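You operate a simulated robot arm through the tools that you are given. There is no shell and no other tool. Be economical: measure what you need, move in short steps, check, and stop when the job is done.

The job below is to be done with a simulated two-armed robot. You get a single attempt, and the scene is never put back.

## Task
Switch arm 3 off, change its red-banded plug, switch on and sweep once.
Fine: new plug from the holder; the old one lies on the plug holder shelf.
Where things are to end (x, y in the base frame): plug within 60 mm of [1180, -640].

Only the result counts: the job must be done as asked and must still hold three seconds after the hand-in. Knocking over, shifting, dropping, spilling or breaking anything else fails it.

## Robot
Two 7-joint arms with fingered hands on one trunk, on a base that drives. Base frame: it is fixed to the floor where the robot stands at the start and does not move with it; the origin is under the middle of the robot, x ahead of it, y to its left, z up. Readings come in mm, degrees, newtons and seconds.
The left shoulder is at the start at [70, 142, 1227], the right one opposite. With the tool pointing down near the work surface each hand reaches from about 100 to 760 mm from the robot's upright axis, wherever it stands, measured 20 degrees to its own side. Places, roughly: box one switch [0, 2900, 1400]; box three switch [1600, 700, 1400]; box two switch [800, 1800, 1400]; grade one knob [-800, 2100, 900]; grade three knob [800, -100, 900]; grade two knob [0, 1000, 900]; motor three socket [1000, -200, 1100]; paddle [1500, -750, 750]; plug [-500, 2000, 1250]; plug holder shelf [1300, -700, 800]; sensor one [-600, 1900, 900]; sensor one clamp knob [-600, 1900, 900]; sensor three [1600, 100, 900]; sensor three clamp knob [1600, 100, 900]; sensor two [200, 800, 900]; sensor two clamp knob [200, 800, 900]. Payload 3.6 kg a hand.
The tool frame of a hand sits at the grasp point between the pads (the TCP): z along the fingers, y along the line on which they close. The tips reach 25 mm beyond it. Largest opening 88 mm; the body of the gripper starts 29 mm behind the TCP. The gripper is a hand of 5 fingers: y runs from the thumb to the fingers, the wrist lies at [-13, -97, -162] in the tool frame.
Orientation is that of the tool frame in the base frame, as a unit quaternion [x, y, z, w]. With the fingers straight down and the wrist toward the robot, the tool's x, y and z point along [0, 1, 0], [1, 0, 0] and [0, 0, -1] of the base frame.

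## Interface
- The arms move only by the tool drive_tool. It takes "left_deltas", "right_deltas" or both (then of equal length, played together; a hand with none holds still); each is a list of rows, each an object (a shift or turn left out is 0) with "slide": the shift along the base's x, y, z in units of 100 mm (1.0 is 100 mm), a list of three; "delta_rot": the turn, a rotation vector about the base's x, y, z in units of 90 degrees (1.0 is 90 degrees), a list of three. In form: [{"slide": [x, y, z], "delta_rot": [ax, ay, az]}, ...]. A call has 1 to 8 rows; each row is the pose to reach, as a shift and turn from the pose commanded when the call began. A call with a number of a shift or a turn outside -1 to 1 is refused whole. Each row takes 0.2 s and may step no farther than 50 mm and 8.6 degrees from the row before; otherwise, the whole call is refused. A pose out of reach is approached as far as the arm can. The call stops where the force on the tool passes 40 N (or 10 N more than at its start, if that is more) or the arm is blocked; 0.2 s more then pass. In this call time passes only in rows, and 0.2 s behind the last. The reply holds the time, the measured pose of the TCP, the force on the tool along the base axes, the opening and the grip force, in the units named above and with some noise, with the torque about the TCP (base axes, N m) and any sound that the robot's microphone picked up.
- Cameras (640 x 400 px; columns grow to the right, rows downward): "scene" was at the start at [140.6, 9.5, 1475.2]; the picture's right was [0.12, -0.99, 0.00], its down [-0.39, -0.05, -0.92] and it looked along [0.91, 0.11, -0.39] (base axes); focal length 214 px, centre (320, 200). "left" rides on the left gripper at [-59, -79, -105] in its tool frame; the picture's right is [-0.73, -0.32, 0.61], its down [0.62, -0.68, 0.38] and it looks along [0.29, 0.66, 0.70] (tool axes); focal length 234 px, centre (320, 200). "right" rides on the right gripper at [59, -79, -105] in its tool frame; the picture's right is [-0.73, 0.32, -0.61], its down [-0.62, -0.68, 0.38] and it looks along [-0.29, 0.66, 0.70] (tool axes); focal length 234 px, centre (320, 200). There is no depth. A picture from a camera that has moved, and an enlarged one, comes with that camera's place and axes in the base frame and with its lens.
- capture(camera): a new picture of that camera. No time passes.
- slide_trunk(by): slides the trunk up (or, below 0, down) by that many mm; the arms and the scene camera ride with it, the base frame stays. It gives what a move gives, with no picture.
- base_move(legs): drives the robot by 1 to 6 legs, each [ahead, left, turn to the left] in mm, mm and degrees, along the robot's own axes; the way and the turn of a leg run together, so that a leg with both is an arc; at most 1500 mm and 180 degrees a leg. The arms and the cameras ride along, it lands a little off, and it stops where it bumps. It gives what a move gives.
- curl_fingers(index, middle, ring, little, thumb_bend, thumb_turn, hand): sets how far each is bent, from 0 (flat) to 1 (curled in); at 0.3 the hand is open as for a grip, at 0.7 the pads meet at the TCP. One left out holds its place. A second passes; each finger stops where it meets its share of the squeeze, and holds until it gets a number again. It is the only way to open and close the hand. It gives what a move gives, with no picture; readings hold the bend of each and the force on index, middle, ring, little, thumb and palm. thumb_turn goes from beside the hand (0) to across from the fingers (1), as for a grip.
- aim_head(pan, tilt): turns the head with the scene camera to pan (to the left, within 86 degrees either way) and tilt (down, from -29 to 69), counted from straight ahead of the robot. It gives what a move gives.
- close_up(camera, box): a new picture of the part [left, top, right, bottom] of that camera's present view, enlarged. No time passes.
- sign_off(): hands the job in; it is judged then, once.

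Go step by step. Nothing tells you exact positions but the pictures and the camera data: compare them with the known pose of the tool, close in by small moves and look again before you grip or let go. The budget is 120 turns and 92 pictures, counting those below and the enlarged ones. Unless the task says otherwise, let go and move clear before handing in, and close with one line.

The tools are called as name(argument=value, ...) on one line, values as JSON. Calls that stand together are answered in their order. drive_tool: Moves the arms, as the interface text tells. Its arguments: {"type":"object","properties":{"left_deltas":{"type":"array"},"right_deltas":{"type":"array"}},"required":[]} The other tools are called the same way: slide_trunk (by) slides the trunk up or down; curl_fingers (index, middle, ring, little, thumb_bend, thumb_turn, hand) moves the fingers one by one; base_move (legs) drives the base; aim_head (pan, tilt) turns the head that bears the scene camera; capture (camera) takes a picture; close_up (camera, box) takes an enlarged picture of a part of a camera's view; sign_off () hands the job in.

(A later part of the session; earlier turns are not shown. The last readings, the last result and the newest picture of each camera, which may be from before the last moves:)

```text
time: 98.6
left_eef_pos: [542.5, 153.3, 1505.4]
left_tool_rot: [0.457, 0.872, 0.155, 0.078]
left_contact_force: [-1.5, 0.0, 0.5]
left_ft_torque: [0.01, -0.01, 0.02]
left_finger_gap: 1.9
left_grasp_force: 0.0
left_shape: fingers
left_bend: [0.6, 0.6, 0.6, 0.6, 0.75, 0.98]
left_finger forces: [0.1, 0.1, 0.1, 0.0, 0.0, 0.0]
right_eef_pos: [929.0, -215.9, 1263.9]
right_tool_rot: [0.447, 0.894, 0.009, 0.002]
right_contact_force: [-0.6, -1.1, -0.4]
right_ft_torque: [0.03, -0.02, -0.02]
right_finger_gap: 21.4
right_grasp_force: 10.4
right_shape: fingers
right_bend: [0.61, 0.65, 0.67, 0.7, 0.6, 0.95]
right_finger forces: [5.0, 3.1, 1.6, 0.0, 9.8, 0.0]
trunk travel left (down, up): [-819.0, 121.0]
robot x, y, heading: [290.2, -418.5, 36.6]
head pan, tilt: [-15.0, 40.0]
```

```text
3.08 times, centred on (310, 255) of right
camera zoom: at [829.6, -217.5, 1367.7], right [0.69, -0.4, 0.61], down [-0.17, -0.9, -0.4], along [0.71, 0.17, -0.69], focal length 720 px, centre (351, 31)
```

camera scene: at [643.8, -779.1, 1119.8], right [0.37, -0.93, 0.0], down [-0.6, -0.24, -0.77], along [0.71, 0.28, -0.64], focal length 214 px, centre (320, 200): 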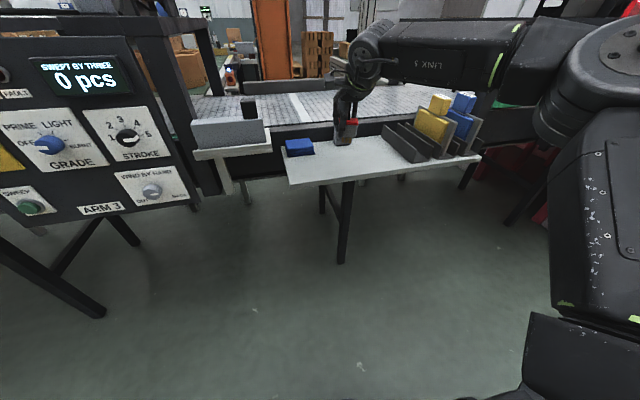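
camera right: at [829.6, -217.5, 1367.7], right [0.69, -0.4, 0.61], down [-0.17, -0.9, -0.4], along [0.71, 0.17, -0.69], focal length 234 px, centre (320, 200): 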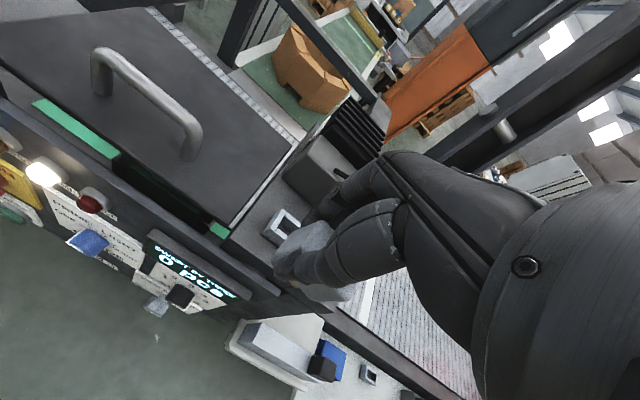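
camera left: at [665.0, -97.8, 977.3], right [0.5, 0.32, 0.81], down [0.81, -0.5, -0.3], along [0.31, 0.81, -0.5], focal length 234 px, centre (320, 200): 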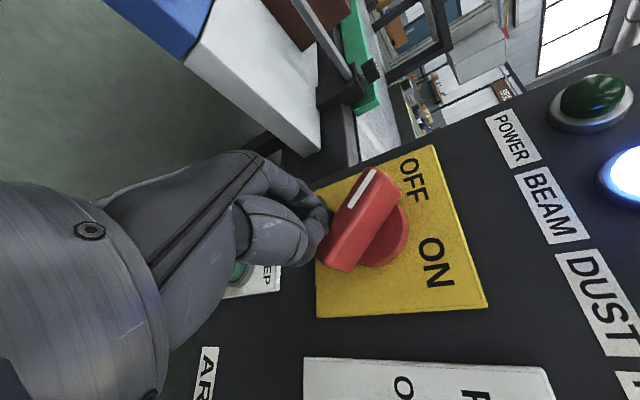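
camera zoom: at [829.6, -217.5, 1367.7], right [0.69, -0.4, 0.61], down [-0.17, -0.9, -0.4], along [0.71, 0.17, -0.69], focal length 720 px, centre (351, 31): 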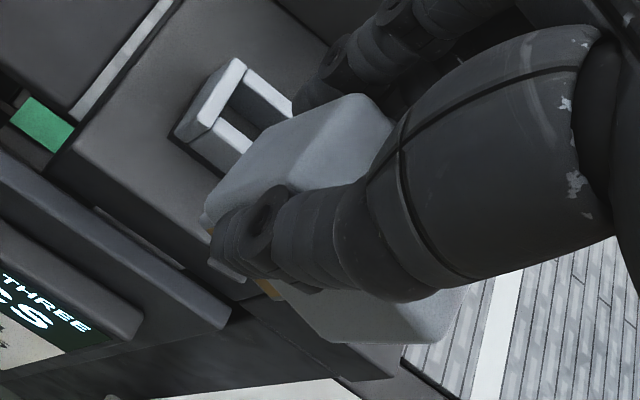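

The plug sits yawed about 15° clockwise in the hand but otherwise upright. I turn the hand 15° counter-clockwise and move above the socket, staying high.

drive_tool(right_deltas=[{"slide": [0.1, 0.08, 0], "delta_rot": [0, 0, 0.083]}, {"slide": [0.25, 0.19, 0], "delta_rot": [0, 0, 0.167]}, {"slide": [0.4, 0.3, 0], "delta_rot": [0, 0, 0.167]}])

close_up(camera="scene", box=[340, 115, 390, 165])

close_up(camera="right", box=[220, 190, 380, 330])

```text
time: 99.4
left_eef_pos: [552.1, 161.3, 1499.2]
left_tool_rot: [0.458, 0.873, 0.151, 0.076]
left_contact_force: [0.1, -0.8, 0.3]
left_ft_torque: [-0.01, 0.04, 0.0]
left_finger_gap: 2.0
left_grasp_force: 0.0
left_shape: fingers
left_bend: [0.6, 0.6, 0.6, 0.6, 0.75, 0.98]
left_finger forces: [0.1, 0.0, 0.0, 0.0, 0.0, 0.0]
right_eef_pos: [976.0, -182.9, 1257.0]
right_tool_rot: [0.326, 0.945, 0.006, -0.001]
right_contact_force: [1.2, -0.3, -0.8]
right_ft_torque: [-0.01, 0.02, -0.03]
right_finger_gap: 21.2
right_grasp_force: 10.0
right_shape: fingers
right_bend: [0.61, 0.65, 0.67, 0.7, 0.6, 0.95]
right_finger forces: [5.0, 3.0, 1.6, 0.0, 9.7, 0.0]
trunk travel left (down, up): [-819.0, 121.0]
robot x, y, heading: [286.4, -425.2, 36.7]
head pan, tilt: [-15.0, 40.0]
```

```text
8.00 times, centred on (365, 140) of scene
camera zoom: at [410.2, -356.3, 1504.4], right [0.37, -0.93, 0.0], down [-0.6, -0.24, -0.76], along [0.71, 0.28, -0.65], focal length 1716 px, centre (-40, 680)
```

zoom: 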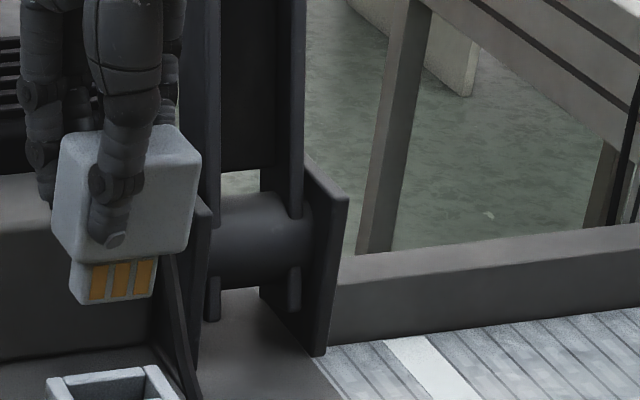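

```text
2.86 times, centred on (300, 260) of right
camera zoom: at [880.9, -208.5, 1362.3], right [0.77, -0.2, 0.61], down [0.07, -0.92, -0.39], along [0.63, 0.35, -0.69], focal length 669 px, centre (377, 29)
```

zoom: 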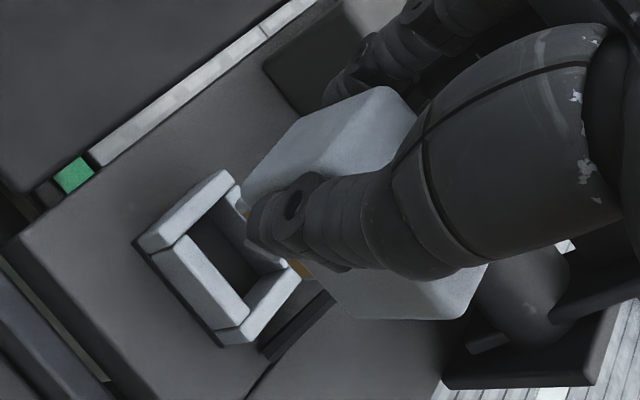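

The plug is now parallel to the socket. I lower 35 mm (still above the socket) and compare pin block and socket in both views.

drive_tool(right_deltas=[{"slide": [0.0, 0.0, -0.18]}, {"slide": [0.0, 0.0, -0.35]}])

close_up(camera="scene", box=[330, 125, 380, 175])

close_up(camera="right", box=[220, 190, 340, 310])

```text
time: 100.0
left_eef_pos: [550.8, 160.8, 1500.0]
left_tool_rot: [0.458, 0.873, 0.152, 0.077]
left_contact_force: [0.0, 0.7, 0.0]
left_ft_torque: [-0.01, 0.0, 0.01]
left_finger_gap: 1.7
left_grasp_force: 0.1
left_shape: fingers
left_bend: [0.6, 0.6, 0.6, 0.6, 0.75, 0.98]
left_finger forces: [0.1, 0.0, 0.0, 0.0, 0.0, 0.1]
right_eef_pos: [976.8, -181.7, 1224.2]
right_tool_rot: [0.327, 0.945, 0.007, -0.001]
right_contact_force: [0.2, -0.7, -0.9]
right_ft_torque: [0.04, -0.02, 0.01]
right_finger_gap: 21.6
right_grasp_force: 9.9
right_shape: fingers
right_bend: [0.61, 0.65, 0.67, 0.7, 0.6, 0.95]
right_finger forces: [4.9, 3.0, 1.6, 0.0, 9.7, 0.1]
trunk travel left (down, up): [-819.0, 121.0]
robot x, y, heading: [288.6, -415.1, 36.8]
head pan, tilt: [-15.0, 40.0]
```

```text
8.00 times, centred on (355, 150) of scene
camera zoom: at [408.7, -357.7, 1504.6], right [0.37, -0.93, 0.0], down [-0.6, -0.24, -0.77], along [0.71, 0.28, -0.64], focal length 1716 px, centre (40, 600)
```

zoom: 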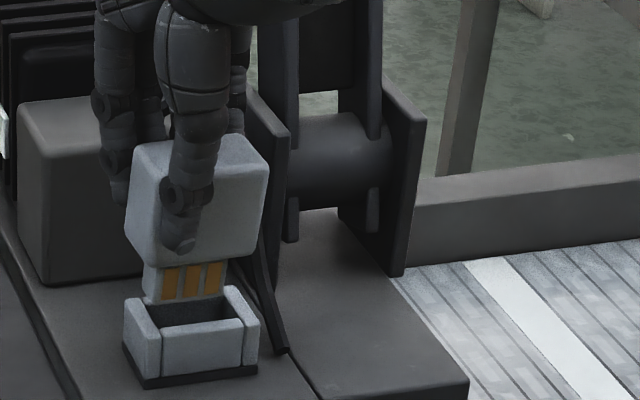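

```text
3.33 times, centred on (280, 250) of right
camera zoom: at [881.0, -207.7, 1327.9], right [0.77, -0.2, 0.61], down [0.07, -0.92, -0.4], along [0.64, 0.35, -0.69], focal length 781 px, centre (453, 33)
```

zoom: 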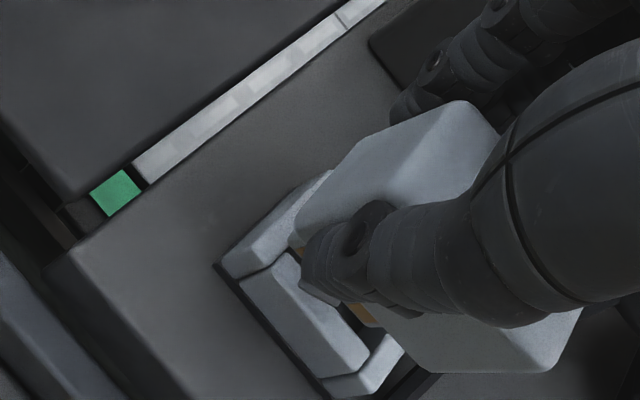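

I estimate the pins ~7 mm above the socket, ~4 mm too far left and ~3 mm too far ahead. Correcting and checking.

drive_tool(right_deltas=[{"slide": [0.0, -0.05, 0]}, {"slide": [0.0, -0.05, -0.03]}])

close_up(camera="scene", box=[338, 145, 368, 175])

close_up(camera="right", box=[240, 220, 320, 310])

```text
time: 100.6
left_eef_pos: [549.9, 160.1, 1500.6]
left_tool_rot: [0.457, 0.873, 0.152, 0.077]
left_contact_force: [0.0, 0.6, -0.4]
left_ft_torque: [0.03, 0.03, 0.02]
left_finger_gap: 1.9
left_grasp_force: 0.0
left_shape: fingers
left_bend: [0.6, 0.6, 0.6, 0.6, 0.75, 0.98]
left_finger forces: [0.1, 0.0, 0.1, 0.1, 0.0, 0.1]
right_eef_pos: [975.8, -188.0, 1220.8]
right_tool_rot: [0.327, 0.945, 0.005, -0.001]
right_contact_force: [-0.2, -0.6, -2.4]
right_ft_torque: [-0.01, 0.01, 0.01]
right_finger_gap: 21.4
right_grasp_force: 9.9
right_shape: fingers
right_bend: [0.61, 0.65, 0.67, 0.7, 0.6, 0.95]
right_finger forces: [4.9, 3.1, 1.6, 0.0, 9.7, 0.1]
trunk travel left (down, up): [-819.0, 121.0]
robot x, y, heading: [291.5, -418.4, 36.4]
head pan, tilt: [-15.0, 40.0]
```

```text
13.33 times, centred on (353, 160) of scene
camera zoom: at [407.7, -358.2, 1504.7], right [0.37, -0.93, 0.0], down [-0.6, -0.24, -0.77], along [0.71, 0.28, -0.64], focal length 2860 px, centre (-120, 733)
```

zoom: 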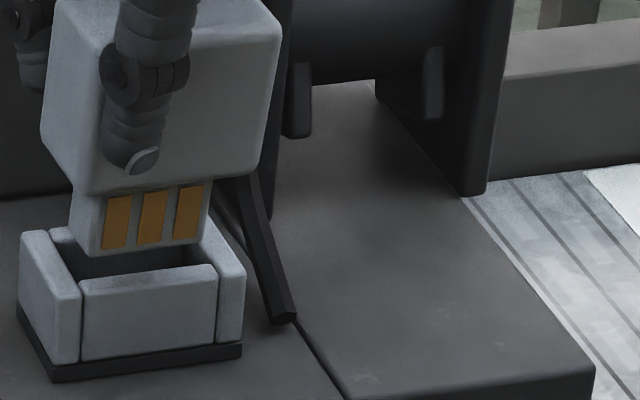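

```text
4.44 times, centred on (280, 265) of right
camera zoom: at [880.0, -212.9, 1325.6], right [0.77, -0.2, 0.61], down [0.07, -0.92, -0.39], along [0.64, 0.35, -0.69], focal length 1041 px, centre (498, -89)
```

zoom: 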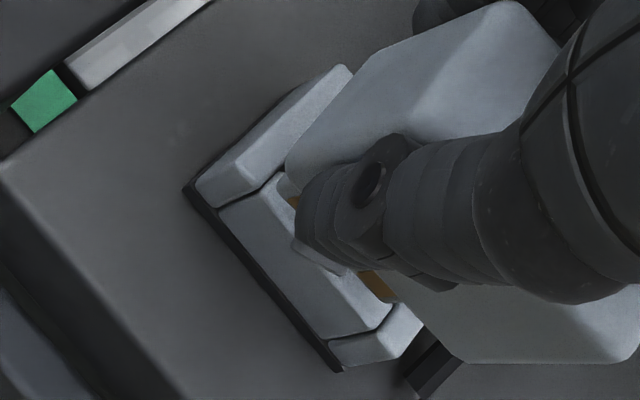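

Combining views: the pins are about 5 mm above and about 4 mm too near me. Shifting 4 mm ahead and lowering slowly.

drive_tool(right_deltas=[{"slide": [0.042, 0.02, 0]}, {"slide": [0.042, 0.02, -0.03]}, {"slide": [0.042, 0.02, -0.06]}, {"slide": [0.042, 0.02, -0.09]}])

close_up(camera="scene", box=[338, 145, 368, 175])

```text
time: 101.6
left_eef_pos: [549.4, 159.8, 1501.0]
left_tool_rot: [0.458, 0.872, 0.153, 0.077]
left_contact_force: [-0.4, 0.3, 1.1]
left_ft_torque: [0.01, 0.01, 0.01]
left_finger_gap: 1.9
left_grasp_force: 0.1
left_shape: fingers
left_bend: [0.6, 0.6, 0.6, 0.6, 0.75, 0.98]
left_finger forces: [0.0, 0.1, 0.0, 0.0, 0.0, 0.0]
right_eef_pos: [979.2, -186.2, 1212.1]
right_tool_rot: [0.327, 0.945, 0.007, -0.001]
right_contact_force: [-0.3, -0.4, -1.0]
right_ft_torque: [0.01, 0.0, 0.03]
right_finger_gap: 21.5
right_grasp_force: 9.1
right_shape: fingers
right_bend: [0.61, 0.65, 0.67, 0.7, 0.6, 0.95]
right_finger forces: [4.9, 3.2, 1.5, 0.0, 9.6, 0.1]
trunk travel left (down, up): [-819.0, 121.0]
robot x, y, heading: [289.3, -420.7, 36.7]
head pan, tilt: [-15.0, 40.0]
```

```text
13.33 times, centred on (353, 160) of scene
camera zoom: at [407.3, -358.6, 1504.7], right [0.37, -0.93, 0.0], down [-0.6, -0.24, -0.77], along [0.71, 0.28, -0.64], focal length 2860 px, centre (-120, 733)
```

zoom: 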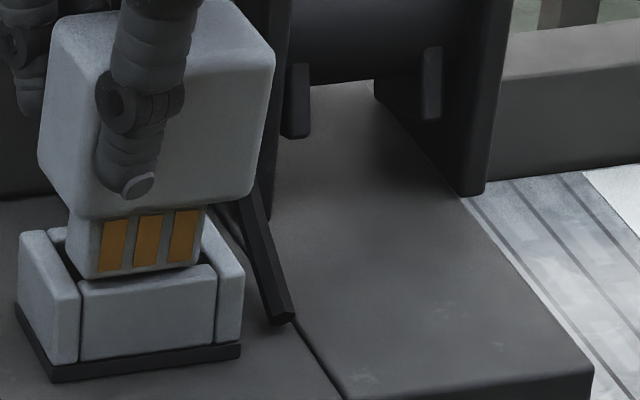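

No contact yet and the lateral fit looks good. One right-camera check for the fore-aft position.

close_up(camera="right", box=[240, 220, 320, 310])

```text
4.44 times, centred on (280, 265) of right
camera zoom: at [883.9, -211.4, 1316.8], right [0.77, -0.2, 0.61], down [0.07, -0.92, -0.4], along [0.64, 0.35, -0.69], focal length 1041 px, centre (498, -89)
```

zoom: 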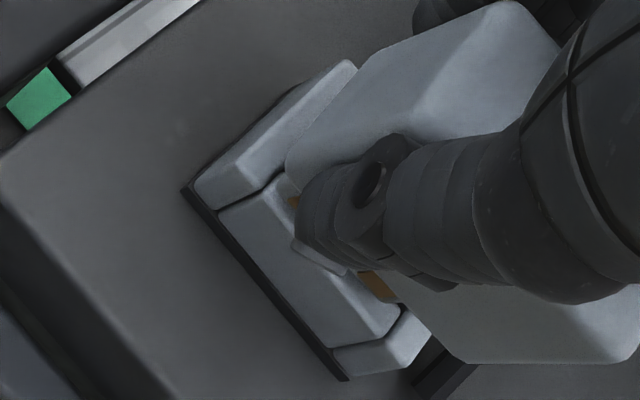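

About 2 mm more ahead is needed. Shifting, then lowering step by step with the force stop guarding.

drive_tool(right_deltas=[{"slide": [0.023, 0.011, 0.01]}, {"slide": [0.023, 0.011, -0.02]}, {"slide": [0.023, 0.011, -0.04]}, {"slide": [0.023, 0.011, -0.06]}, {"slide": [0.023, 0.011, -0.08]}])

close_up(camera="scene", box=[338, 145, 368, 175])

```text
time: 102.8
left_eef_pos: [547.1, 157.3, 1501.5]
left_tool_rot: [0.458, 0.872, 0.153, 0.078]
left_contact_force: [0.0, -0.6, 0.0]
left_ft_torque: [-0.04, -0.03, 0.01]
left_finger_gap: 1.9
left_grasp_force: 0.1
left_shape: fingers
left_bend: [0.6, 0.6, 0.6, 0.6, 0.75, 0.98]
left_finger forces: [0.1, 0.1, 0.0, 0.0, 0.0, 0.0]
right_eef_pos: [979.1, -186.4, 1205.0]
right_tool_rot: [0.328, 0.945, 0.008, 0.001]
right_contact_force: [0.7, 0.6, 12.7]
right_ft_torque: [0.01, -0.01, 0.0]
right_finger_gap: 20.9
right_grasp_force: 11.2
right_shape: fingers
right_bend: [0.62, 0.66, 0.68, 0.7, 0.61, 0.95]
right_finger forces: [5.9, 4.1, 2.0, 0.1, 10.2, 0.0]
trunk travel left (down, up): [-819.0, 121.0]
robot x, y, heading: [290.8, -415.4, 36.6]
head pan, tilt: [-15.0, 40.0]
```

```text
13.33 times, centred on (353, 160) of scene
camera zoom: at [404.8, -359.4, 1505.2], right [0.37, -0.93, 0.0], down [-0.6, -0.24, -0.77], along [0.71, 0.28, -0.64], focal length 2860 px, centre (-120, 733)
```

zoom: 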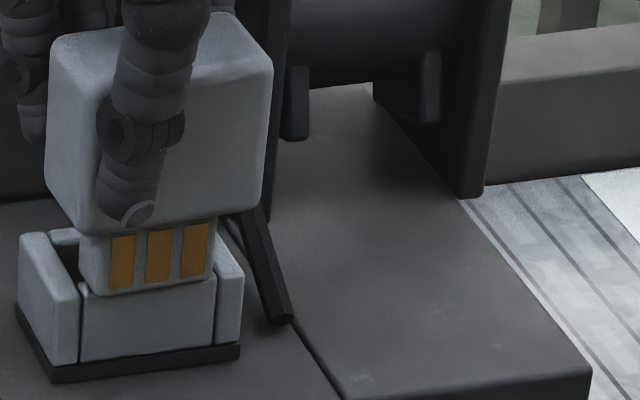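

The pins landed on the socket's front wall, so they are still ~9 mm too near. Lifting 10 mm, shifting ahead 9 mm, and lowering again.

drive_tool(right_deltas=[{"slide": [0, 0, 0.1]}, {"slide": [0.078, 0.046, 0.1]}, {"slide": [0.078, 0.046, 0.07]}, {"slide": [0.078, 0.046, 0.04]}, {"slide": [0.078, 0.046, 0.01]}, {"slide": [0.078, 0.046, -0.02]}])

close_up(camera="scene", box=[338, 145, 368, 175])

```text
time: 104.2
left_eef_pos: [547.8, 158.5, 1502.0]
left_tool_rot: [0.458, 0.872, 0.153, 0.077]
left_contact_force: [-0.1, -0.2, 0.9]
left_ft_torque: [0.01, 0.0, 0.0]
left_finger_gap: 1.8
left_grasp_force: 0.1
left_shape: fingers
left_bend: [0.6, 0.6, 0.6, 0.6, 0.75, 0.98]
left_finger forces: [0.1, 0.0, 0.0, 0.1, 0.1, 0.1]
right_eef_pos: [981.8, -189.0, 1206.1]
right_tool_rot: [0.328, 0.945, 0.009, 0.0]
right_contact_force: [3.1, 1.1, 15.1]
right_ft_torque: [0.02, -0.11, 0.04]
right_finger_gap: 21.4
right_grasp_force: 11.9
right_shape: fingers
right_bend: [0.62, 0.66, 0.68, 0.7, 0.61, 0.95]
right_finger forces: [6.8, 5.2, 2.1, 0.0, 9.7, 0.1]
right hand out of reach, approached as far as the arm can: row 2, 3, 4, 5, 6
trunk travel left (down, up): [-819.0, 121.0]
robot x, y, heading: [289.7, -416.0, 36.8]
head pan, tilt: [-15.0, 40.0]
```

```text
13.33 times, centred on (353, 160) of scene
camera zoom: at [404.9, -359.5, 1505.3], right [0.37, -0.93, 0.0], down [-0.6, -0.24, -0.77], along [0.71, 0.28, -0.64], focal length 2860 px, centre (-120, 733)
```

zoom: 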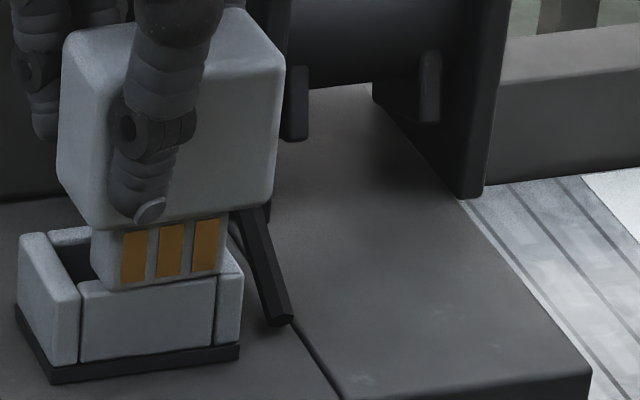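

The arm is at its forward reach limit. I lift and pull the hand back, bring the base 70 mm closer, then reposition.

drive_tool(right_deltas=[{"slide": [0, 0, 0.15]}, {"slide": [-0.1, -0.08, 0.3]}, {"slide": [-0.3, -0.23, 0.3]}, {"slide": [-0.5, -0.38, 0.3]}])

base_move(legs=[[70, 0, 0]])

```text
time: 105.2
left_eef_pos: [549.7, 159.7, 1500.8]
left_tool_rot: [0.458, 0.873, 0.153, 0.076]
left_contact_force: [-0.2, 0.1, 0.1]
left_ft_torque: [0.01, 0.04, -0.01]
left_finger_gap: 1.8
left_grasp_force: 0.1
left_shape: fingers
left_bend: [0.6, 0.6, 0.6, 0.6, 0.75, 0.98]
left_finger forces: [0.0, 0.0, 0.0, 0.0, 0.0, 0.0]
right_eef_pos: [931.6, -227.3, 1232.8]
right_tool_rot: [0.328, 0.945, 0.007, -0.001]
right_contact_force: [0.0, -0.4, -0.5]
right_ft_torque: [0.01, 0.04, 0.0]
right_finger_gap: 21.2
right_grasp_force: 9.9
right_shape: fingers
right_bend: [0.62, 0.66, 0.68, 0.7, 0.6, 0.95]
right_finger forces: [5.2, 3.1, 1.3, 0.1, 9.7, 0.1]
trunk travel left (down, up): [-819.0, 121.0]
robot x, y, heading: [292.4, -420.0, 36.6]
head pan, tilt: [-15.0, 40.0]
```

```text
time: 106.2
left_eef_pos: [597.9, 196.3, 1504.5]
left_tool_rot: [0.457, 0.872, 0.156, 0.079]
left_contact_force: [-0.2, -1.2, 0.1]
left_ft_torque: [-0.06, 0.01, -0.01]
left_finger_gap: 1.7
left_grasp_force: 0.0
left_shape: fingers
left_bend: [0.6, 0.6, 0.6, 0.6, 0.75, 0.98]
left_finger forces: [0.0, 0.0, 0.0, 0.0, 0.0, 0.1]
right_eef_pos: [981.5, -188.7, 1237.9]
right_tool_rot: [0.327, 0.945, 0.009, 0.001]
right_contact_force: [0.4, -0.1, 0.0]
right_ft_torque: [0.01, -0.03, -0.01]
right_finger_gap: 21.3
right_grasp_force: 9.3
right_shape: fingers
right_bend: [0.62, 0.66, 0.68, 0.7, 0.6, 0.95]
right_finger forces: [5.1, 3.2, 1.3, 0.0, 9.7, 0.0]
trunk travel left (down, up): [-819.0, 121.0]
robot x, y, heading: [341.7, -379.1, 36.4]
head pan, tilt: [-15.0, 40.0]
```

Now within reach: moving to the computed spot just above the socket and checking.

drive_tool(right_deltas=[{"slide": [0.065, 0.07, 0]}, {"slide": [0.065, 0.07, -0.15]}, {"slide": [0.065, 0.07, -0.24]}])

capture(camera="scene")

```text
time: 107.0
left_eef_pos: [606.9, 202.7, 1501.0]
left_tool_rot: [0.458, 0.873, 0.152, 0.077]
left_contact_force: [0.8, -0.3, -0.5]
left_ft_torque: [0.0, 0.0, -0.01]
left_finger_gap: 2.0
left_grasp_force: 0.1
left_shape: fingers
left_bend: [0.6, 0.6, 0.6, 0.6, 0.75, 0.98]
left_finger forces: [0.0, 0.0, 0.1, 0.0, 0.0, 0.0]
right_eef_pos: [994.9, -176.9, 1206.9]
right_tool_rot: [0.326, 0.945, 0.006, -0.001]
right_contact_force: [-0.3, 0.1, -0.5]
right_ft_torque: [0.02, -0.02, 0.0]
right_finger_gap: 21.4
right_grasp_force: 9.4
right_shape: fingers
right_bend: [0.62, 0.66, 0.68, 0.7, 0.6, 0.95]
right_finger forces: [5.1, 3.2, 1.3, 0.1, 9.6, 0.0]
trunk travel left (down, up): [-819.0, 121.0]
robot x, y, heading: [344.2, -378.9, 36.6]
head pan, tilt: [-15.0, 40.0]
```

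```text
12 pictures are left
camera scene: at [464.5, -316.3, 1504.5], right [0.37, -0.93, 0.0], down [-0.6, -0.24, -0.76], along [0.71, 0.28, -0.64], focal length 214 px, centre (320, 200)
```

scene: 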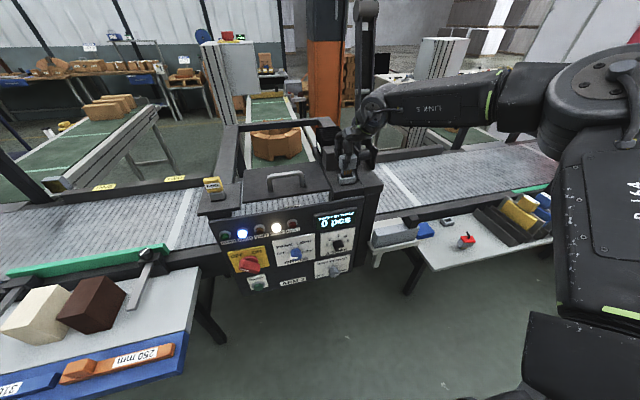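

The base settled a bit further ahead, so I correct 8 mm back (slightly raised) and look.

drive_tool(right_deltas=[{"slide": [0, 0, 0.06]}, {"slide": [-0.07, -0.05, 0.06]}, {"slide": [-0.07, -0.05, 0.03]}])

close_up(camera="scene", box=[328, 160, 368, 200])

```text
time: 107.8
left_eef_pos: [605.9, 201.1, 1501.3]
left_tool_rot: [0.458, 0.872, 0.153, 0.078]
left_contact_force: [-0.1, -0.7, -0.3]
left_ft_torque: [0.01, 0.01, 0.0]
left_finger_gap: 1.9
left_grasp_force: 0.1
left_shape: fingers
left_bend: [0.6, 0.6, 0.6, 0.6, 0.75, 0.98]
left_finger forces: [0.0, 0.1, 0.1, 0.0, 0.1, 0.0]
right_eef_pos: [987.6, -183.2, 1212.1]
right_tool_rot: [0.328, 0.945, 0.007, 0.0]
right_contact_force: [0.0, -0.4, -0.4]
right_ft_torque: [0.0, 0.01, 0.01]
right_finger_gap: 21.2
right_grasp_force: 9.9
right_shape: fingers
right_bend: [0.62, 0.66, 0.68, 0.7, 0.6, 0.95]
right_finger forces: [5.2, 3.2, 1.3, 0.0, 9.6, 0.0]
trunk travel left (down, up): [-819.0, 121.0]
robot x, y, heading: [344.6, -373.3, 36.8]
head pan, tilt: [-15.0, 40.0]
```

```text
10.00 times, centred on (348, 180) of scene
camera zoom: at [463.1, -317.0, 1504.7], right [0.37, -0.93, 0.0], down [-0.6, -0.24, -0.77], along [0.71, 0.28, -0.64], focal length 2145 px, centre (40, 400)
```

zoom: 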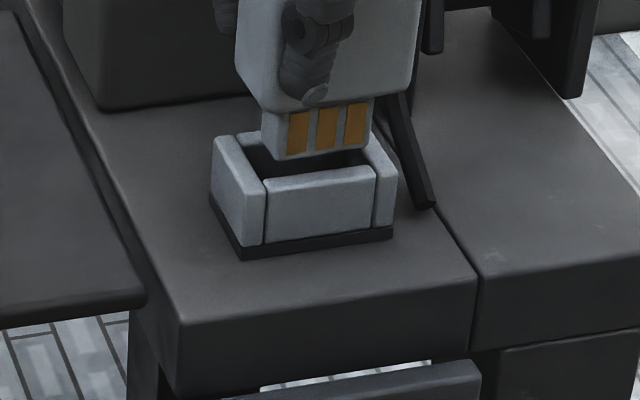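

Nearly there: about 3 mm more ahead and 1 mm left. Shift and lower gently.

drive_tool(right_deltas=[{"slide": [0.023, 0.028, 0]}, {"slide": [0.023, 0.028, -0.03]}, {"slide": [0.023, 0.028, -0.06]}, {"slide": [0.023, 0.028, -0.09]}, {"slide": [0.023, 0.028, -0.12]}])

close_up(camera="scene", box=[328, 160, 368, 200])

```text
time: 109.0
left_eef_pos: [606.0, 200.6, 1501.3]
left_tool_rot: [0.457, 0.873, 0.152, 0.077]
left_contact_force: [-0.6, 0.0, 0.1]
left_ft_torque: [-0.01, -0.02, -0.01]
left_finger_gap: 1.9
left_grasp_force: 0.1
left_shape: fingers
left_bend: [0.6, 0.6, 0.6, 0.6, 0.75, 0.98]
left_finger forces: [0.0, 0.1, 0.0, 0.1, 0.0, 0.1]
right_eef_pos: [989.6, -180.2, 1200.1]
right_tool_rot: [0.327, 0.945, 0.006, -0.001]
right_contact_force: [-0.7, -0.1, -0.1]
right_ft_torque: [0.01, 0.0, -0.02]
right_finger_gap: 21.3
right_grasp_force: 9.6
right_shape: fingers
right_bend: [0.62, 0.66, 0.68, 0.7, 0.6, 0.95]
right_finger forces: [5.2, 3.3, 1.2, 0.0, 9.6, 0.1]
trunk travel left (down, up): [-819.0, 121.0]
robot x, y, heading: [346.4, -377.6, 36.8]
head pan, tilt: [-15.0, 40.0]
```

```text
10.00 times, centred on (348, 180) of scene
camera zoom: at [462.9, -317.2, 1504.7], right [0.37, -0.93, 0.0], down [-0.6, -0.24, -0.77], along [0.71, 0.28, -0.64], focal length 2145 px, centre (40, 400)
```

zoom: 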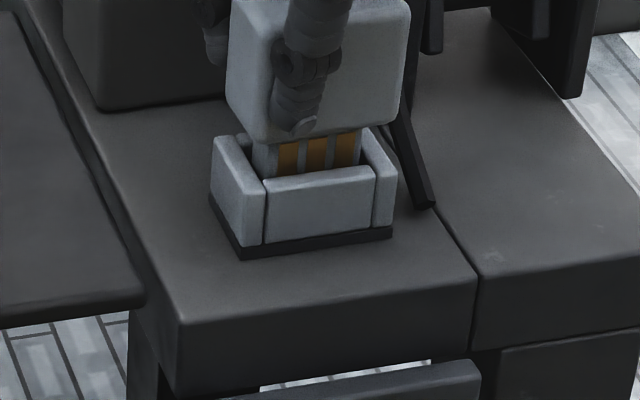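

The pins are inside the socket now. Pressing further down in small steps.

drive_tool(right_deltas=[{"slide": [0, 0, -0.03]}, {"slide": [0, 0, -0.06]}, {"slide": [0, 0, -0.09]}, {"slide": [0, 0, -0.12]}, {"slide": [0, 0, -0.15]}, {"slide": [0, 0, -0.18]}])

close_up(camera="scene", box=[328, 160, 368, 200])

```text
time: 110.4
left_eef_pos: [602.4, 199.8, 1503.4]
left_tool_rot: [0.458, 0.872, 0.154, 0.078]
left_contact_force: [-0.1, 0.3, -0.3]
left_ft_torque: [0.0, -0.02, -0.02]
left_finger_gap: 1.7
left_grasp_force: 0.1
left_shape: fingers
left_bend: [0.6, 0.6, 0.6, 0.6, 0.75, 0.98]
left_finger forces: [0.0, 0.1, 0.0, 0.0, 0.1, 0.0]
right_eef_pos: [987.8, -180.3, 1186.5]
right_tool_rot: [0.326, 0.945, 0.01, 0.001]
right_contact_force: [5.9, 2.3, 16.9]
right_ft_torque: [0.03, -0.13, 0.01]
right_finger_gap: 21.1
right_grasp_force: 11.5
right_shape: fingers
right_bend: [0.62, 0.66, 0.68, 0.7, 0.61, 0.95]
right_finger forces: [7.1, 5.5, 2.2, 0.1, 9.0, 0.0]
trunk travel left (down, up): [-819.0, 121.0]
robot x, y, heading: [349.3, -379.9, 36.6]
head pan, tilt: [-15.0, 40.0]
```

```text
10.00 times, centred on (348, 180) of scene
camera zoom: at [460.3, -318.0, 1505.3], right [0.37, -0.93, 0.0], down [-0.6, -0.24, -0.77], along [0.71, 0.28, -0.64], focal length 2145 px, centre (40, 400)
```

zoom: 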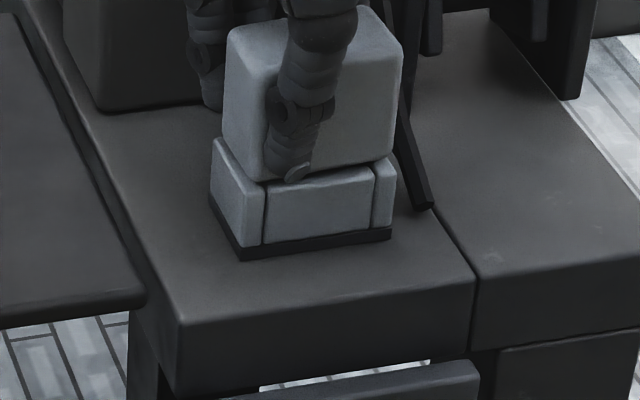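

The body meets the socket rim. One more firm press to be sure, then release.

drive_tool(right_deltas=[{"slide": [0, 0, -0.03]}, {"slide": [0, 0, -0.06]}, {"slide": [0, 0, -0.02]}])

curl_fingers(hand="right", index=0.54, middle=0.54, ring=0.54, little=0.54, thumb_bend=0.48)

curl_fingers(hand="right", index=0.48, middle=0.48, ring=0.5, little=0.52, thumb_bend=0.42)

drive_tool(right_deltas=[{"slide": [0, 0, 0.1]}, {"slide": [0, 0, 0.25]}, {"slide": [0, 0, 0.5]}, {"slide": [0, 0, 0.75]}, {"slide": [-0.2, -0.15, 1.0]}, {"slide": [-0.5, -0.38, 1.0]}])

close_up(camera="scene", box=[230, 150, 490, 300])

```text
time: 111.2
left_eef_pos: [605.2, 200.6, 1501.1]
left_tool_rot: [0.458, 0.873, 0.152, 0.077]
left_contact_force: [-1.1, 0.3, 0.7]
left_ft_torque: [-0.01, -0.01, -0.01]
left_finger_gap: 1.5
left_grasp_force: 0.1
left_shape: fingers
left_bend: [0.6, 0.6, 0.6, 0.6, 0.75, 0.98]
left_finger forces: [0.0, 0.1, 0.0, 0.0, 0.1, 0.1]
right_eef_pos: [988.7, -179.1, 1179.6]
right_tool_rot: [0.326, 0.945, 0.005, -0.002]
right_contact_force: [-1.5, 0.5, 1.2]
right_ft_torque: [0.02, 0.05, 0.0]
right_finger_gap: 21.5
right_grasp_force: 9.3
right_shape: fingers
right_bend: [0.62, 0.66, 0.68, 0.7, 0.6, 0.95]
right_finger forces: [5.3, 3.2, 1.0, 0.0, 9.8, 0.1]
trunk travel left (down, up): [-819.0, 121.0]
robot x, y, heading: [344.3, -372.7, 36.7]
head pan, tilt: [-15.0, 40.0]
```

```text
time: 112.2
left_eef_pos: [605.5, 201.5, 1501.4]
left_tool_rot: [0.457, 0.873, 0.153, 0.077]
left_contact_force: [0.7, 0.4, -0.2]
left_ft_torque: [-0.01, 0.01, 0.03]
left_finger_gap: 1.8
left_grasp_force: 0.0
left_shape: fingers
left_bend: [0.6, 0.6, 0.6, 0.6, 0.75, 0.98]
left_finger forces: [0.0, 0.1, 0.1, 0.1, 0.0, 0.0]
right_eef_pos: [987.8, -180.6, 1179.8]
right_tool_rot: [0.326, 0.945, 0.007, 0.0]
right_contact_force: [0.4, 0.3, 0.0]
right_ft_torque: [0.01, 0.02, -0.02]
right_finger_gap: 39.0
right_grasp_force: 0.1
right_shape: fingers
right_bend: [0.54, 0.54, 0.54, 0.54, 0.48, 0.97]
right_finger forces: [0.1, 0.0, 0.0, 0.1, 0.0, 0.1]
trunk travel left (down, up): [-819.0, 121.0]
robot x, y, heading: [346.5, -376.1, 36.7]
head pan, tilt: [-15.0, 40.0]
```

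```text
time: 113.2
left_eef_pos: [604.9, 201.3, 1500.8]
left_tool_rot: [0.459, 0.872, 0.152, 0.077]
left_contact_force: [-0.5, -0.5, -0.2]
left_ft_torque: [0.01, 0.03, 0.02]
left_finger_gap: 2.0
left_grasp_force: 0.0
left_shape: fingers
left_bend: [0.6, 0.6, 0.6, 0.6, 0.75, 0.98]
left_finger forces: [0.1, 0.1, 0.0, 0.0, 0.0, 0.1]
right_eef_pos: [989.8, -179.9, 1180.3]
right_tool_rot: [0.327, 0.945, 0.006, -0.001]
right_contact_force: [-0.5, -0.2, -0.2]
right_ft_torque: [0.05, 0.04, -0.01]
right_finger_gap: 51.9
right_grasp_force: 0.0
right_shape: fingers
right_bend: [0.48, 0.48, 0.5, 0.52, 0.42, 0.97]
right_finger forces: [0.1, 0.0, 0.0, 0.0, 0.0, 0.1]
trunk travel left (down, up): [-819.0, 121.0]
robot x, y, heading: [340.3, -378.3, 36.7]
head pan, tilt: [-15.0, 40.0]
```

```text
time: 114.6
left_eef_pos: [603.9, 197.6, 1503.0]
left_tool_rot: [0.457, 0.873, 0.153, 0.077]
left_contact_force: [-0.6, -0.4, 1.3]
left_ft_torque: [0.02, 0.03, 0.0]
left_finger_gap: 1.8
left_grasp_force: 0.2
left_shape: fingers
left_bend: [0.6, 0.6, 0.6, 0.6, 0.75, 0.98]
left_finger forces: [0.0, 0.0, 0.0, 0.0, 0.0, 0.0]
right_eef_pos: [937.3, -219.6, 1281.3]
right_tool_rot: [0.326, 0.945, 0.009, 0.001]
right_contact_force: [-0.1, -0.5, 0.1]
right_ft_torque: [0.05, -0.02, 0.0]
right_finger_gap: 52.1
right_grasp_force: 0.1
right_shape: fingers
right_bend: [0.48, 0.48, 0.5, 0.52, 0.42, 0.97]
right_finger forces: [0.0, 0.1, 0.0, 0.0, 0.0, 0.0]
trunk travel left (down, up): [-819.0, 121.0]
robot x, y, heading: [343.5, -378.6, 36.8]
head pan, tilt: [-15.0, 40.0]
```

```text
2.46 times, centred on (360, 225) of scene
camera zoom: at [460.7, -319.9, 1505.0], right [0.37, -0.93, 0.0], down [-0.6, -0.24, -0.77], along [0.71, 0.28, -0.64], focal length 528 px, centre (222, 138)
```

zoom: 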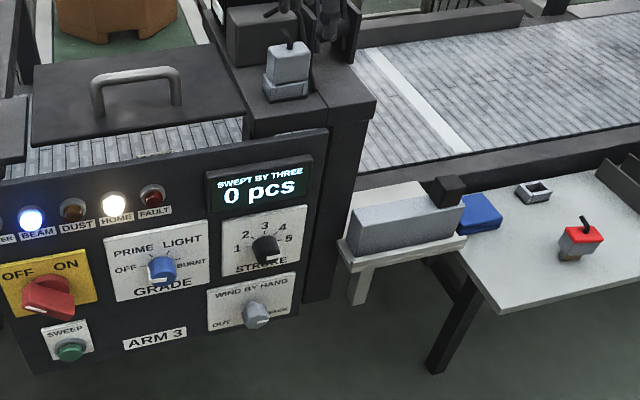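

The new plug is seated and the red plug stands on the shelf. Next: switch on. I back off, then rebuild the left hand's forward pose that worked, and tuck the right hand up and back.

base_move(legs=[[-310, 0, 0], [0, -180, 0]])

drive_tool(left_deltas=[{"slide": [0.15, 0.1, 0]}, {"slide": [0.3, 0.2, 0]}, {"slide": [0.5, 0.35, 0]}, {"slide": [0.7, 0.5, 0]}], right_deltas=[{"slide": [-0.2, -0.15, 0.25]}, {"slide": [-0.4, -0.3, 0.5]}, {"slide": [-0.6, -0.45, 0.75]}, {"slide": [-0.7, -0.52, 1.0]}])

drive_tool(left_deltas=[{"slide": [0.05, 0.1, 0], "delta_rot": [0.0559, -0.0761, 0]}, {"slide": [0.1, 0.2, 0], "delta_rot": [0.1118, -0.1522, 0]}, {"slide": [0.15, 0.3, 0], "delta_rot": [0.1677, -0.2283, 0]}, {"slide": [0.2, 0.4, 0], "delta_rot": [0.2236, -0.3044, 0]}, {"slide": [0.25, 0.5, 0], "delta_rot": [0.2795, -0.3805, 0]}, {"slide": [0.3, 0.6, 0], "delta_rot": [0.3354, -0.4566, 0]}, {"slide": [0.35, 0.7, 0], "delta_rot": [0.3913, -0.5327, 0]}, {"slide": [0.4, 0.8, 0], "delta_rot": [0.4472, -0.6088, 0]}])

drive_tool(left_deltas=[{"delta_rot": [-0.0755, -0.0555, 0]}, {"delta_rot": [-0.151, -0.111, 0]}, {"delta_rot": [-0.2265, -0.1665, 0]}, {"delta_rot": [-0.302, -0.222, 0]}, {"delta_rot": [-0.3775, -0.2775, 0]}, {"delta_rot": [-0.42, -0.308, 0]}])

drive_tool(left_deltas=[{"delta_rot": [-0.0755, -0.0555, 0]}, {"delta_rot": [-0.151, -0.111, 0]}, {"delta_rot": [-0.2265, -0.1665, 0]}, {"delta_rot": [-0.302, -0.222, 0]}, {"delta_rot": [-0.3775, -0.2775, 0]}, {"delta_rot": [-0.453, -0.333, 0]}, {"delta_rot": [-0.5285, -0.3885, 0]}, {"delta_rot": [-0.604, -0.444, 0]}])

```text
time: 117.8
left_eef_pos: [462.4, -126.0, 1499.5]
left_tool_rot: [0.456, 0.873, 0.152, 0.079]
left_contact_force: [-0.1, 0.1, 0.2]
left_ft_torque: [0.0, 0.0, -0.03]
left_finger_gap: 2.0
left_grasp_force: 0.1
left_shape: fingers
left_bend: [0.6, 0.6, 0.6, 0.6, 0.75, 0.98]
left_finger forces: [0.0, 0.0, 0.0, 0.0, 0.1, 0.1]
right_eef_pos: [797.4, -545.7, 1281.9]
right_tool_rot: [0.327, 0.945, 0.007, 0.002]
right_contact_force: [-0.5, -0.1, -0.1]
right_ft_torque: [0.01, -0.02, 0.02]
right_finger_gap: 52.3
right_grasp_force: 0.0
right_shape: fingers
right_bend: [0.48, 0.48, 0.5, 0.52, 0.42, 0.97]
right_finger forces: [0.0, 0.0, 0.0, 0.1, 0.1, 0.0]
trunk travel left (down, up): [-819.0, 121.0]
robot x, y, heading: [204.2, -710.5, 36.8]
head pan, tilt: [-15.0, 40.0]
```

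```text
time: 118.8
left_eef_pos: [537.0, -80.4, 1501.1]
left_tool_rot: [0.456, 0.873, 0.152, 0.076]
left_contact_force: [-0.1, -0.1, 0.0]
left_ft_torque: [-0.02, 0.0, -0.03]
left_finger_gap: 1.7
left_grasp_force: 0.1
left_shape: fingers
left_bend: [0.6, 0.6, 0.6, 0.6, 0.75, 0.98]
left_finger forces: [0.1, 0.0, 0.0, 0.0, 0.0, 0.1]
right_eef_pos: [732.4, -599.1, 1379.5]
right_tool_rot: [0.325, 0.946, 0.007, -0.002]
right_contact_force: [0.1, 0.3, -0.2]
right_ft_torque: [0.0, 0.01, 0.0]
right_finger_gap: 52.1
right_grasp_force: 0.1
right_shape: fingers
right_bend: [0.48, 0.48, 0.5, 0.52, 0.42, 0.97]
right_finger forces: [0.0, 0.0, 0.0, 0.1, 0.1, 0.1]
trunk travel left (down, up): [-819.0, 121.0]
robot x, y, heading: [202.6, -709.8, 36.7]
head pan, tilt: [-15.0, 40.0]
```

```text
time: 120.7
left_eef_pos: [575.3, 1.2, 1501.6]
left_tool_rot: [0.335, 0.639, 0.621, 0.306]
left_contact_force: [-0.2, 0.6, 0.2]
left_ft_torque: [0.0, 0.02, 0.01]
left_finger_gap: 1.9
left_grasp_force: 0.1
left_shape: fingers
left_bend: [0.6, 0.6, 0.6, 0.6, 0.75, 0.98]
left_finger forces: [0.0, 0.0, 0.0, 0.0, 0.0, 0.0]
right_eef_pos: [730.7, -600.0, 1380.9]
right_tool_rot: [0.325, 0.946, 0.007, 0.0]
right_contact_force: [0.1, -0.1, -0.1]
right_ft_torque: [0.04, 0.01, 0.01]
right_finger_gap: 52.1
right_grasp_force: 0.0
right_shape: fingers
right_bend: [0.48, 0.48, 0.5, 0.52, 0.42, 0.97]
right_finger forces: [0.1, 0.1, 0.1, 0.0, 0.0, 0.1]
trunk travel left (down, up): [-819.0, 121.0]
robot x, y, heading: [208.9, -708.5, 36.4]
head pan, tilt: [-15.0, 40.0]
```

```text
time: 122.0
left_eef_pos: [575.1, -0.0, 1501.6]
left_tool_rot: [0.062, 0.713, 0.445, 0.538]
left_contact_force: [0.9, -0.8, 0.5]
left_ft_torque: [0.0, -0.01, -0.01]
left_finger_gap: 2.0
left_grasp_force: 0.0
left_shape: fingers
left_bend: [0.6, 0.6, 0.6, 0.6, 0.75, 0.98]
left_finger forces: [0.0, 0.0, 0.0, 0.0, 0.0, 0.1]
right_eef_pos: [730.1, -600.2, 1381.1]
right_tool_rot: [0.327, 0.945, 0.007, -0.001]
right_contact_force: [-0.2, -0.6, 0.4]
right_ft_torque: [-0.01, 0.0, 0.0]
right_finger_gap: 52.1
right_grasp_force: 0.0
right_shape: fingers
right_bend: [0.48, 0.48, 0.5, 0.52, 0.42, 0.97]
right_finger forces: [0.1, 0.0, 0.0, 0.0, 0.0, 0.0]
trunk travel left (down, up): [-819.0, 121.0]
robot x, y, heading: [208.1, -708.3, 36.4]
head pan, tilt: [-15.0, 40.0]
```

```text
time: 123.8
left_eef_pos: [574.5, 0.3, 1501.7]
left_tool_rot: [-0.335, 0.614, 0.071, 0.711]
left_contact_force: [-0.3, -0.3, -0.6]
left_ft_torque: [-0.04, -0.02, 0.0]
left_finger_gap: 2.0
left_grasp_force: 0.1
left_shape: fingers
left_bend: [0.6, 0.6, 0.6, 0.6, 0.75, 0.98]
left_finger forces: [0.0, 0.0, 0.1, 0.0, 0.0, 0.0]
right_eef_pos: [730.9, -601.1, 1382.2]
right_tool_rot: [0.326, 0.945, 0.007, -0.001]
right_contact_force: [-0.4, 0.5, -0.1]
right_ft_torque: [0.02, 0.0, 0.02]
right_finger_gap: 52.2
right_grasp_force: 0.0
right_shape: fingers
right_bend: [0.48, 0.48, 0.5, 0.52, 0.42, 0.97]
right_finger forces: [0.0, 0.0, 0.1, 0.0, 0.0, 0.0]
trunk travel left (down, up): [-819.0, 121.0]
robot x, y, heading: [204.0, -706.9, 36.8]
head pan, tilt: [-15.0, 40.0]
```

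The pose is rebuilt exactly. Lowering the trunk so the fist is at the height of the bar's upper end, then moving in.

slide_trunk(by=-563)

base_move(legs=[[0, -12, 0], [90, 0, 0]])

capture(camera="left")

```text
refused: -563 is not a number from -400 to 400
```

```text
time: 125.3
left_eef_pos: [647.3, 39.5, 1505.2]
left_tool_rot: [-0.334, 0.613, 0.072, 0.712]
left_contact_force: [-0.2, -0.9, -0.7]
left_ft_torque: [-0.02, 0.05, 0.01]
left_finger_gap: 1.8
left_grasp_force: 0.0
left_shape: fingers
left_bend: [0.6, 0.6, 0.6, 0.6, 0.75, 0.98]
left_finger forces: [0.0, 0.0, 0.0, 0.0, 0.0, 0.0]
right_eef_pos: [804.0, -559.9, 1382.6]
right_tool_rot: [0.326, 0.945, 0.009, 0.001]
right_contact_force: [-0.1, 0.4, 0.0]
right_ft_torque: [-0.02, -0.01, 0.01]
right_finger_gap: 52.1
right_grasp_force: 0.2
right_shape: fingers
right_bend: [0.48, 0.48, 0.5, 0.52, 0.42, 0.97]
right_finger forces: [0.1, 0.0, 0.0, 0.1, 0.0, 0.0]
trunk travel left (down, up): [-819.0, 121.0]
robot x, y, heading: [282.7, -665.2, 36.7]
head pan, tilt: [-15.0, 40.0]
```

```text
7 pictures are left
camera left: at [588.6, -59.6, 1586.9], right [0.49, 0.32, 0.81], down [0.81, -0.5, -0.3], along [0.31, 0.81, -0.5], focal length 234 px, centre (320, 200)
```

left: 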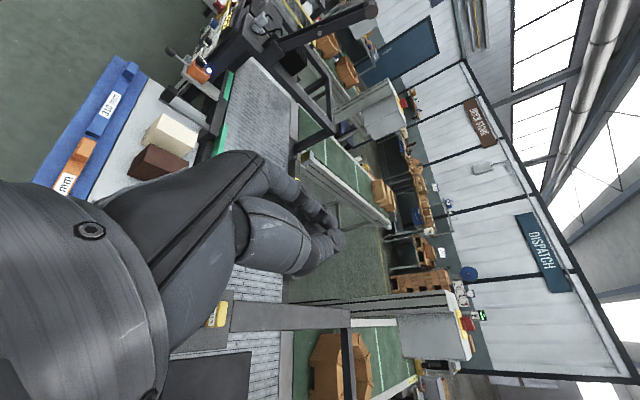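

The trunk step was too large. I back up, lower in two steps, then move in again.

base_move(legs=[[-90, 0, 0]])

slide_trunk(by=-400)

slide_trunk(by=-163)

base_move(legs=[[85, 0, 0]])

capture(camera="left")

```text
time: 126.4
left_eef_pos: [585.8, -5.1, 1499.1]
left_tool_rot: [-0.335, 0.615, 0.071, 0.71]
left_contact_force: [0.0, 0.1, 0.0]
left_ft_torque: [-0.01, 0.03, 0.04]
left_finger_gap: 2.0
left_grasp_force: 0.0
left_shape: fingers
left_bend: [0.6, 0.6, 0.6, 0.6, 0.75, 0.98]
left_finger forces: [0.0, 0.0, 0.1, 0.0, 0.0, 0.0]
right_eef_pos: [741.4, -605.7, 1378.0]
right_tool_rot: [0.325, 0.946, 0.005, -0.001]
right_contact_force: [-0.6, 0.6, 0.5]
right_ft_torque: [0.03, -0.01, 0.02]
right_finger_gap: 52.2
right_grasp_force: 0.1
right_shape: fingers
right_bend: [0.48, 0.48, 0.5, 0.52, 0.42, 0.97]
right_finger forces: [0.0, 0.0, 0.1, 0.0, 0.0, 0.0]
trunk travel left (down, up): [-819.0, 121.0]
robot x, y, heading: [216.7, -716.2, 36.8]
head pan, tilt: [-15.0, 40.0]
```

```text
time: 130.2
left_eef_pos: [581.6, -9.5, 1101.1]
left_tool_rot: [-0.335, 0.614, 0.072, 0.711]
left_contact_force: [0.6, -0.1, 0.3]
left_ft_torque: [0.01, -0.01, -0.03]
left_finger_gap: 1.8
left_grasp_force: 0.1
left_shape: fingers
left_bend: [0.6, 0.6, 0.6, 0.6, 0.75, 0.98]
left_finger forces: [0.1, 0.1, 0.0, 0.0, 0.0, 0.0]
right_eef_pos: [738.5, -609.2, 979.4]
right_tool_rot: [0.326, 0.945, 0.007, 0.0]
right_contact_force: [-0.2, 0.0, 0.3]
right_ft_torque: [0.0, 0.0, 0.0]
right_finger_gap: 52.0
right_grasp_force: 0.1
right_shape: fingers
right_bend: [0.48, 0.48, 0.5, 0.52, 0.42, 0.97]
right_finger forces: [0.1, 0.0, 0.0, 0.0, 0.0, 0.1]
trunk travel left (down, up): [-419.0, 521.0]
robot x, y, heading: [212.2, -720.9, 36.5]
head pan, tilt: [-15.0, 40.0]
```

```text
time: 132.1
left_eef_pos: [582.4, -8.3, 938.1]
left_tool_rot: [-0.334, 0.615, 0.072, 0.711]
left_contact_force: [0.0, -0.1, 0.1]
left_ft_torque: [-0.01, 0.0, -0.01]
left_finger_gap: 2.0
left_grasp_force: 0.0
left_shape: fingers
left_bend: [0.6, 0.6, 0.6, 0.6, 0.75, 0.98]
left_finger forces: [0.1, 0.0, 0.0, 0.0, 0.0, 0.1]
right_eef_pos: [739.6, -608.4, 817.9]
right_tool_rot: [0.325, 0.946, 0.008, 0.0]
right_contact_force: [0.4, 0.4, 0.3]
right_ft_torque: [-0.02, 0.0, -0.01]
right_finger_gap: 52.0
right_grasp_force: 0.1
right_shape: fingers
right_bend: [0.48, 0.48, 0.5, 0.52, 0.42, 0.97]
right_finger forces: [0.0, 0.0, 0.0, 0.1, 0.0, 0.0]
trunk travel left (down, up): [-256.0, 684.0]
robot x, y, heading: [215.8, -714.5, 36.9]
head pan, tilt: [-15.0, 40.0]
```

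```text
time: 133.2
left_eef_pos: [650.9, 42.8, 937.5]
left_tool_rot: [-0.335, 0.615, 0.072, 0.71]
left_contact_force: [1.2, -0.3, -0.7]
left_ft_torque: [0.02, 0.0, 0.01]
left_finger_gap: 2.1
left_grasp_force: 0.0
left_shape: fingers
left_bend: [0.6, 0.6, 0.6, 0.6, 0.75, 0.98]
left_finger forces: [0.0, 0.1, 0.0, 0.1, 0.0, 0.1]
right_eef_pos: [808.5, -556.9, 817.3]
right_tool_rot: [0.325, 0.946, 0.007, 0.0]
right_contact_force: [-0.4, 0.8, -0.4]
right_ft_torque: [0.0, 0.01, -0.02]
right_finger_gap: 52.1
right_grasp_force: 0.1
right_shape: fingers
right_bend: [0.48, 0.48, 0.5, 0.52, 0.42, 0.97]
right_finger forces: [0.0, 0.0, 0.1, 0.1, 0.0, 0.0]
trunk travel left (down, up): [-256.0, 684.0]
robot x, y, heading: [283.2, -668.7, 36.9]
head pan, tilt: [-15.0, 40.0]
```

```text
6 pictures are left
camera left: at [593.1, -57.6, 1020.5], right [0.5, 0.32, 0.81], down [0.81, -0.5, -0.3], along [0.3, 0.81, -0.51], focal length 234 px, centre (320, 200)
```

left: 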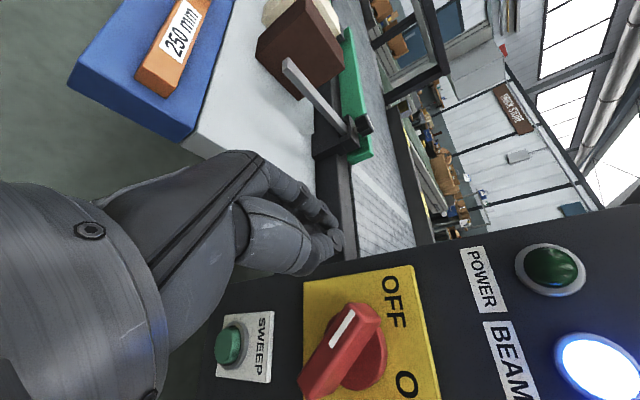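

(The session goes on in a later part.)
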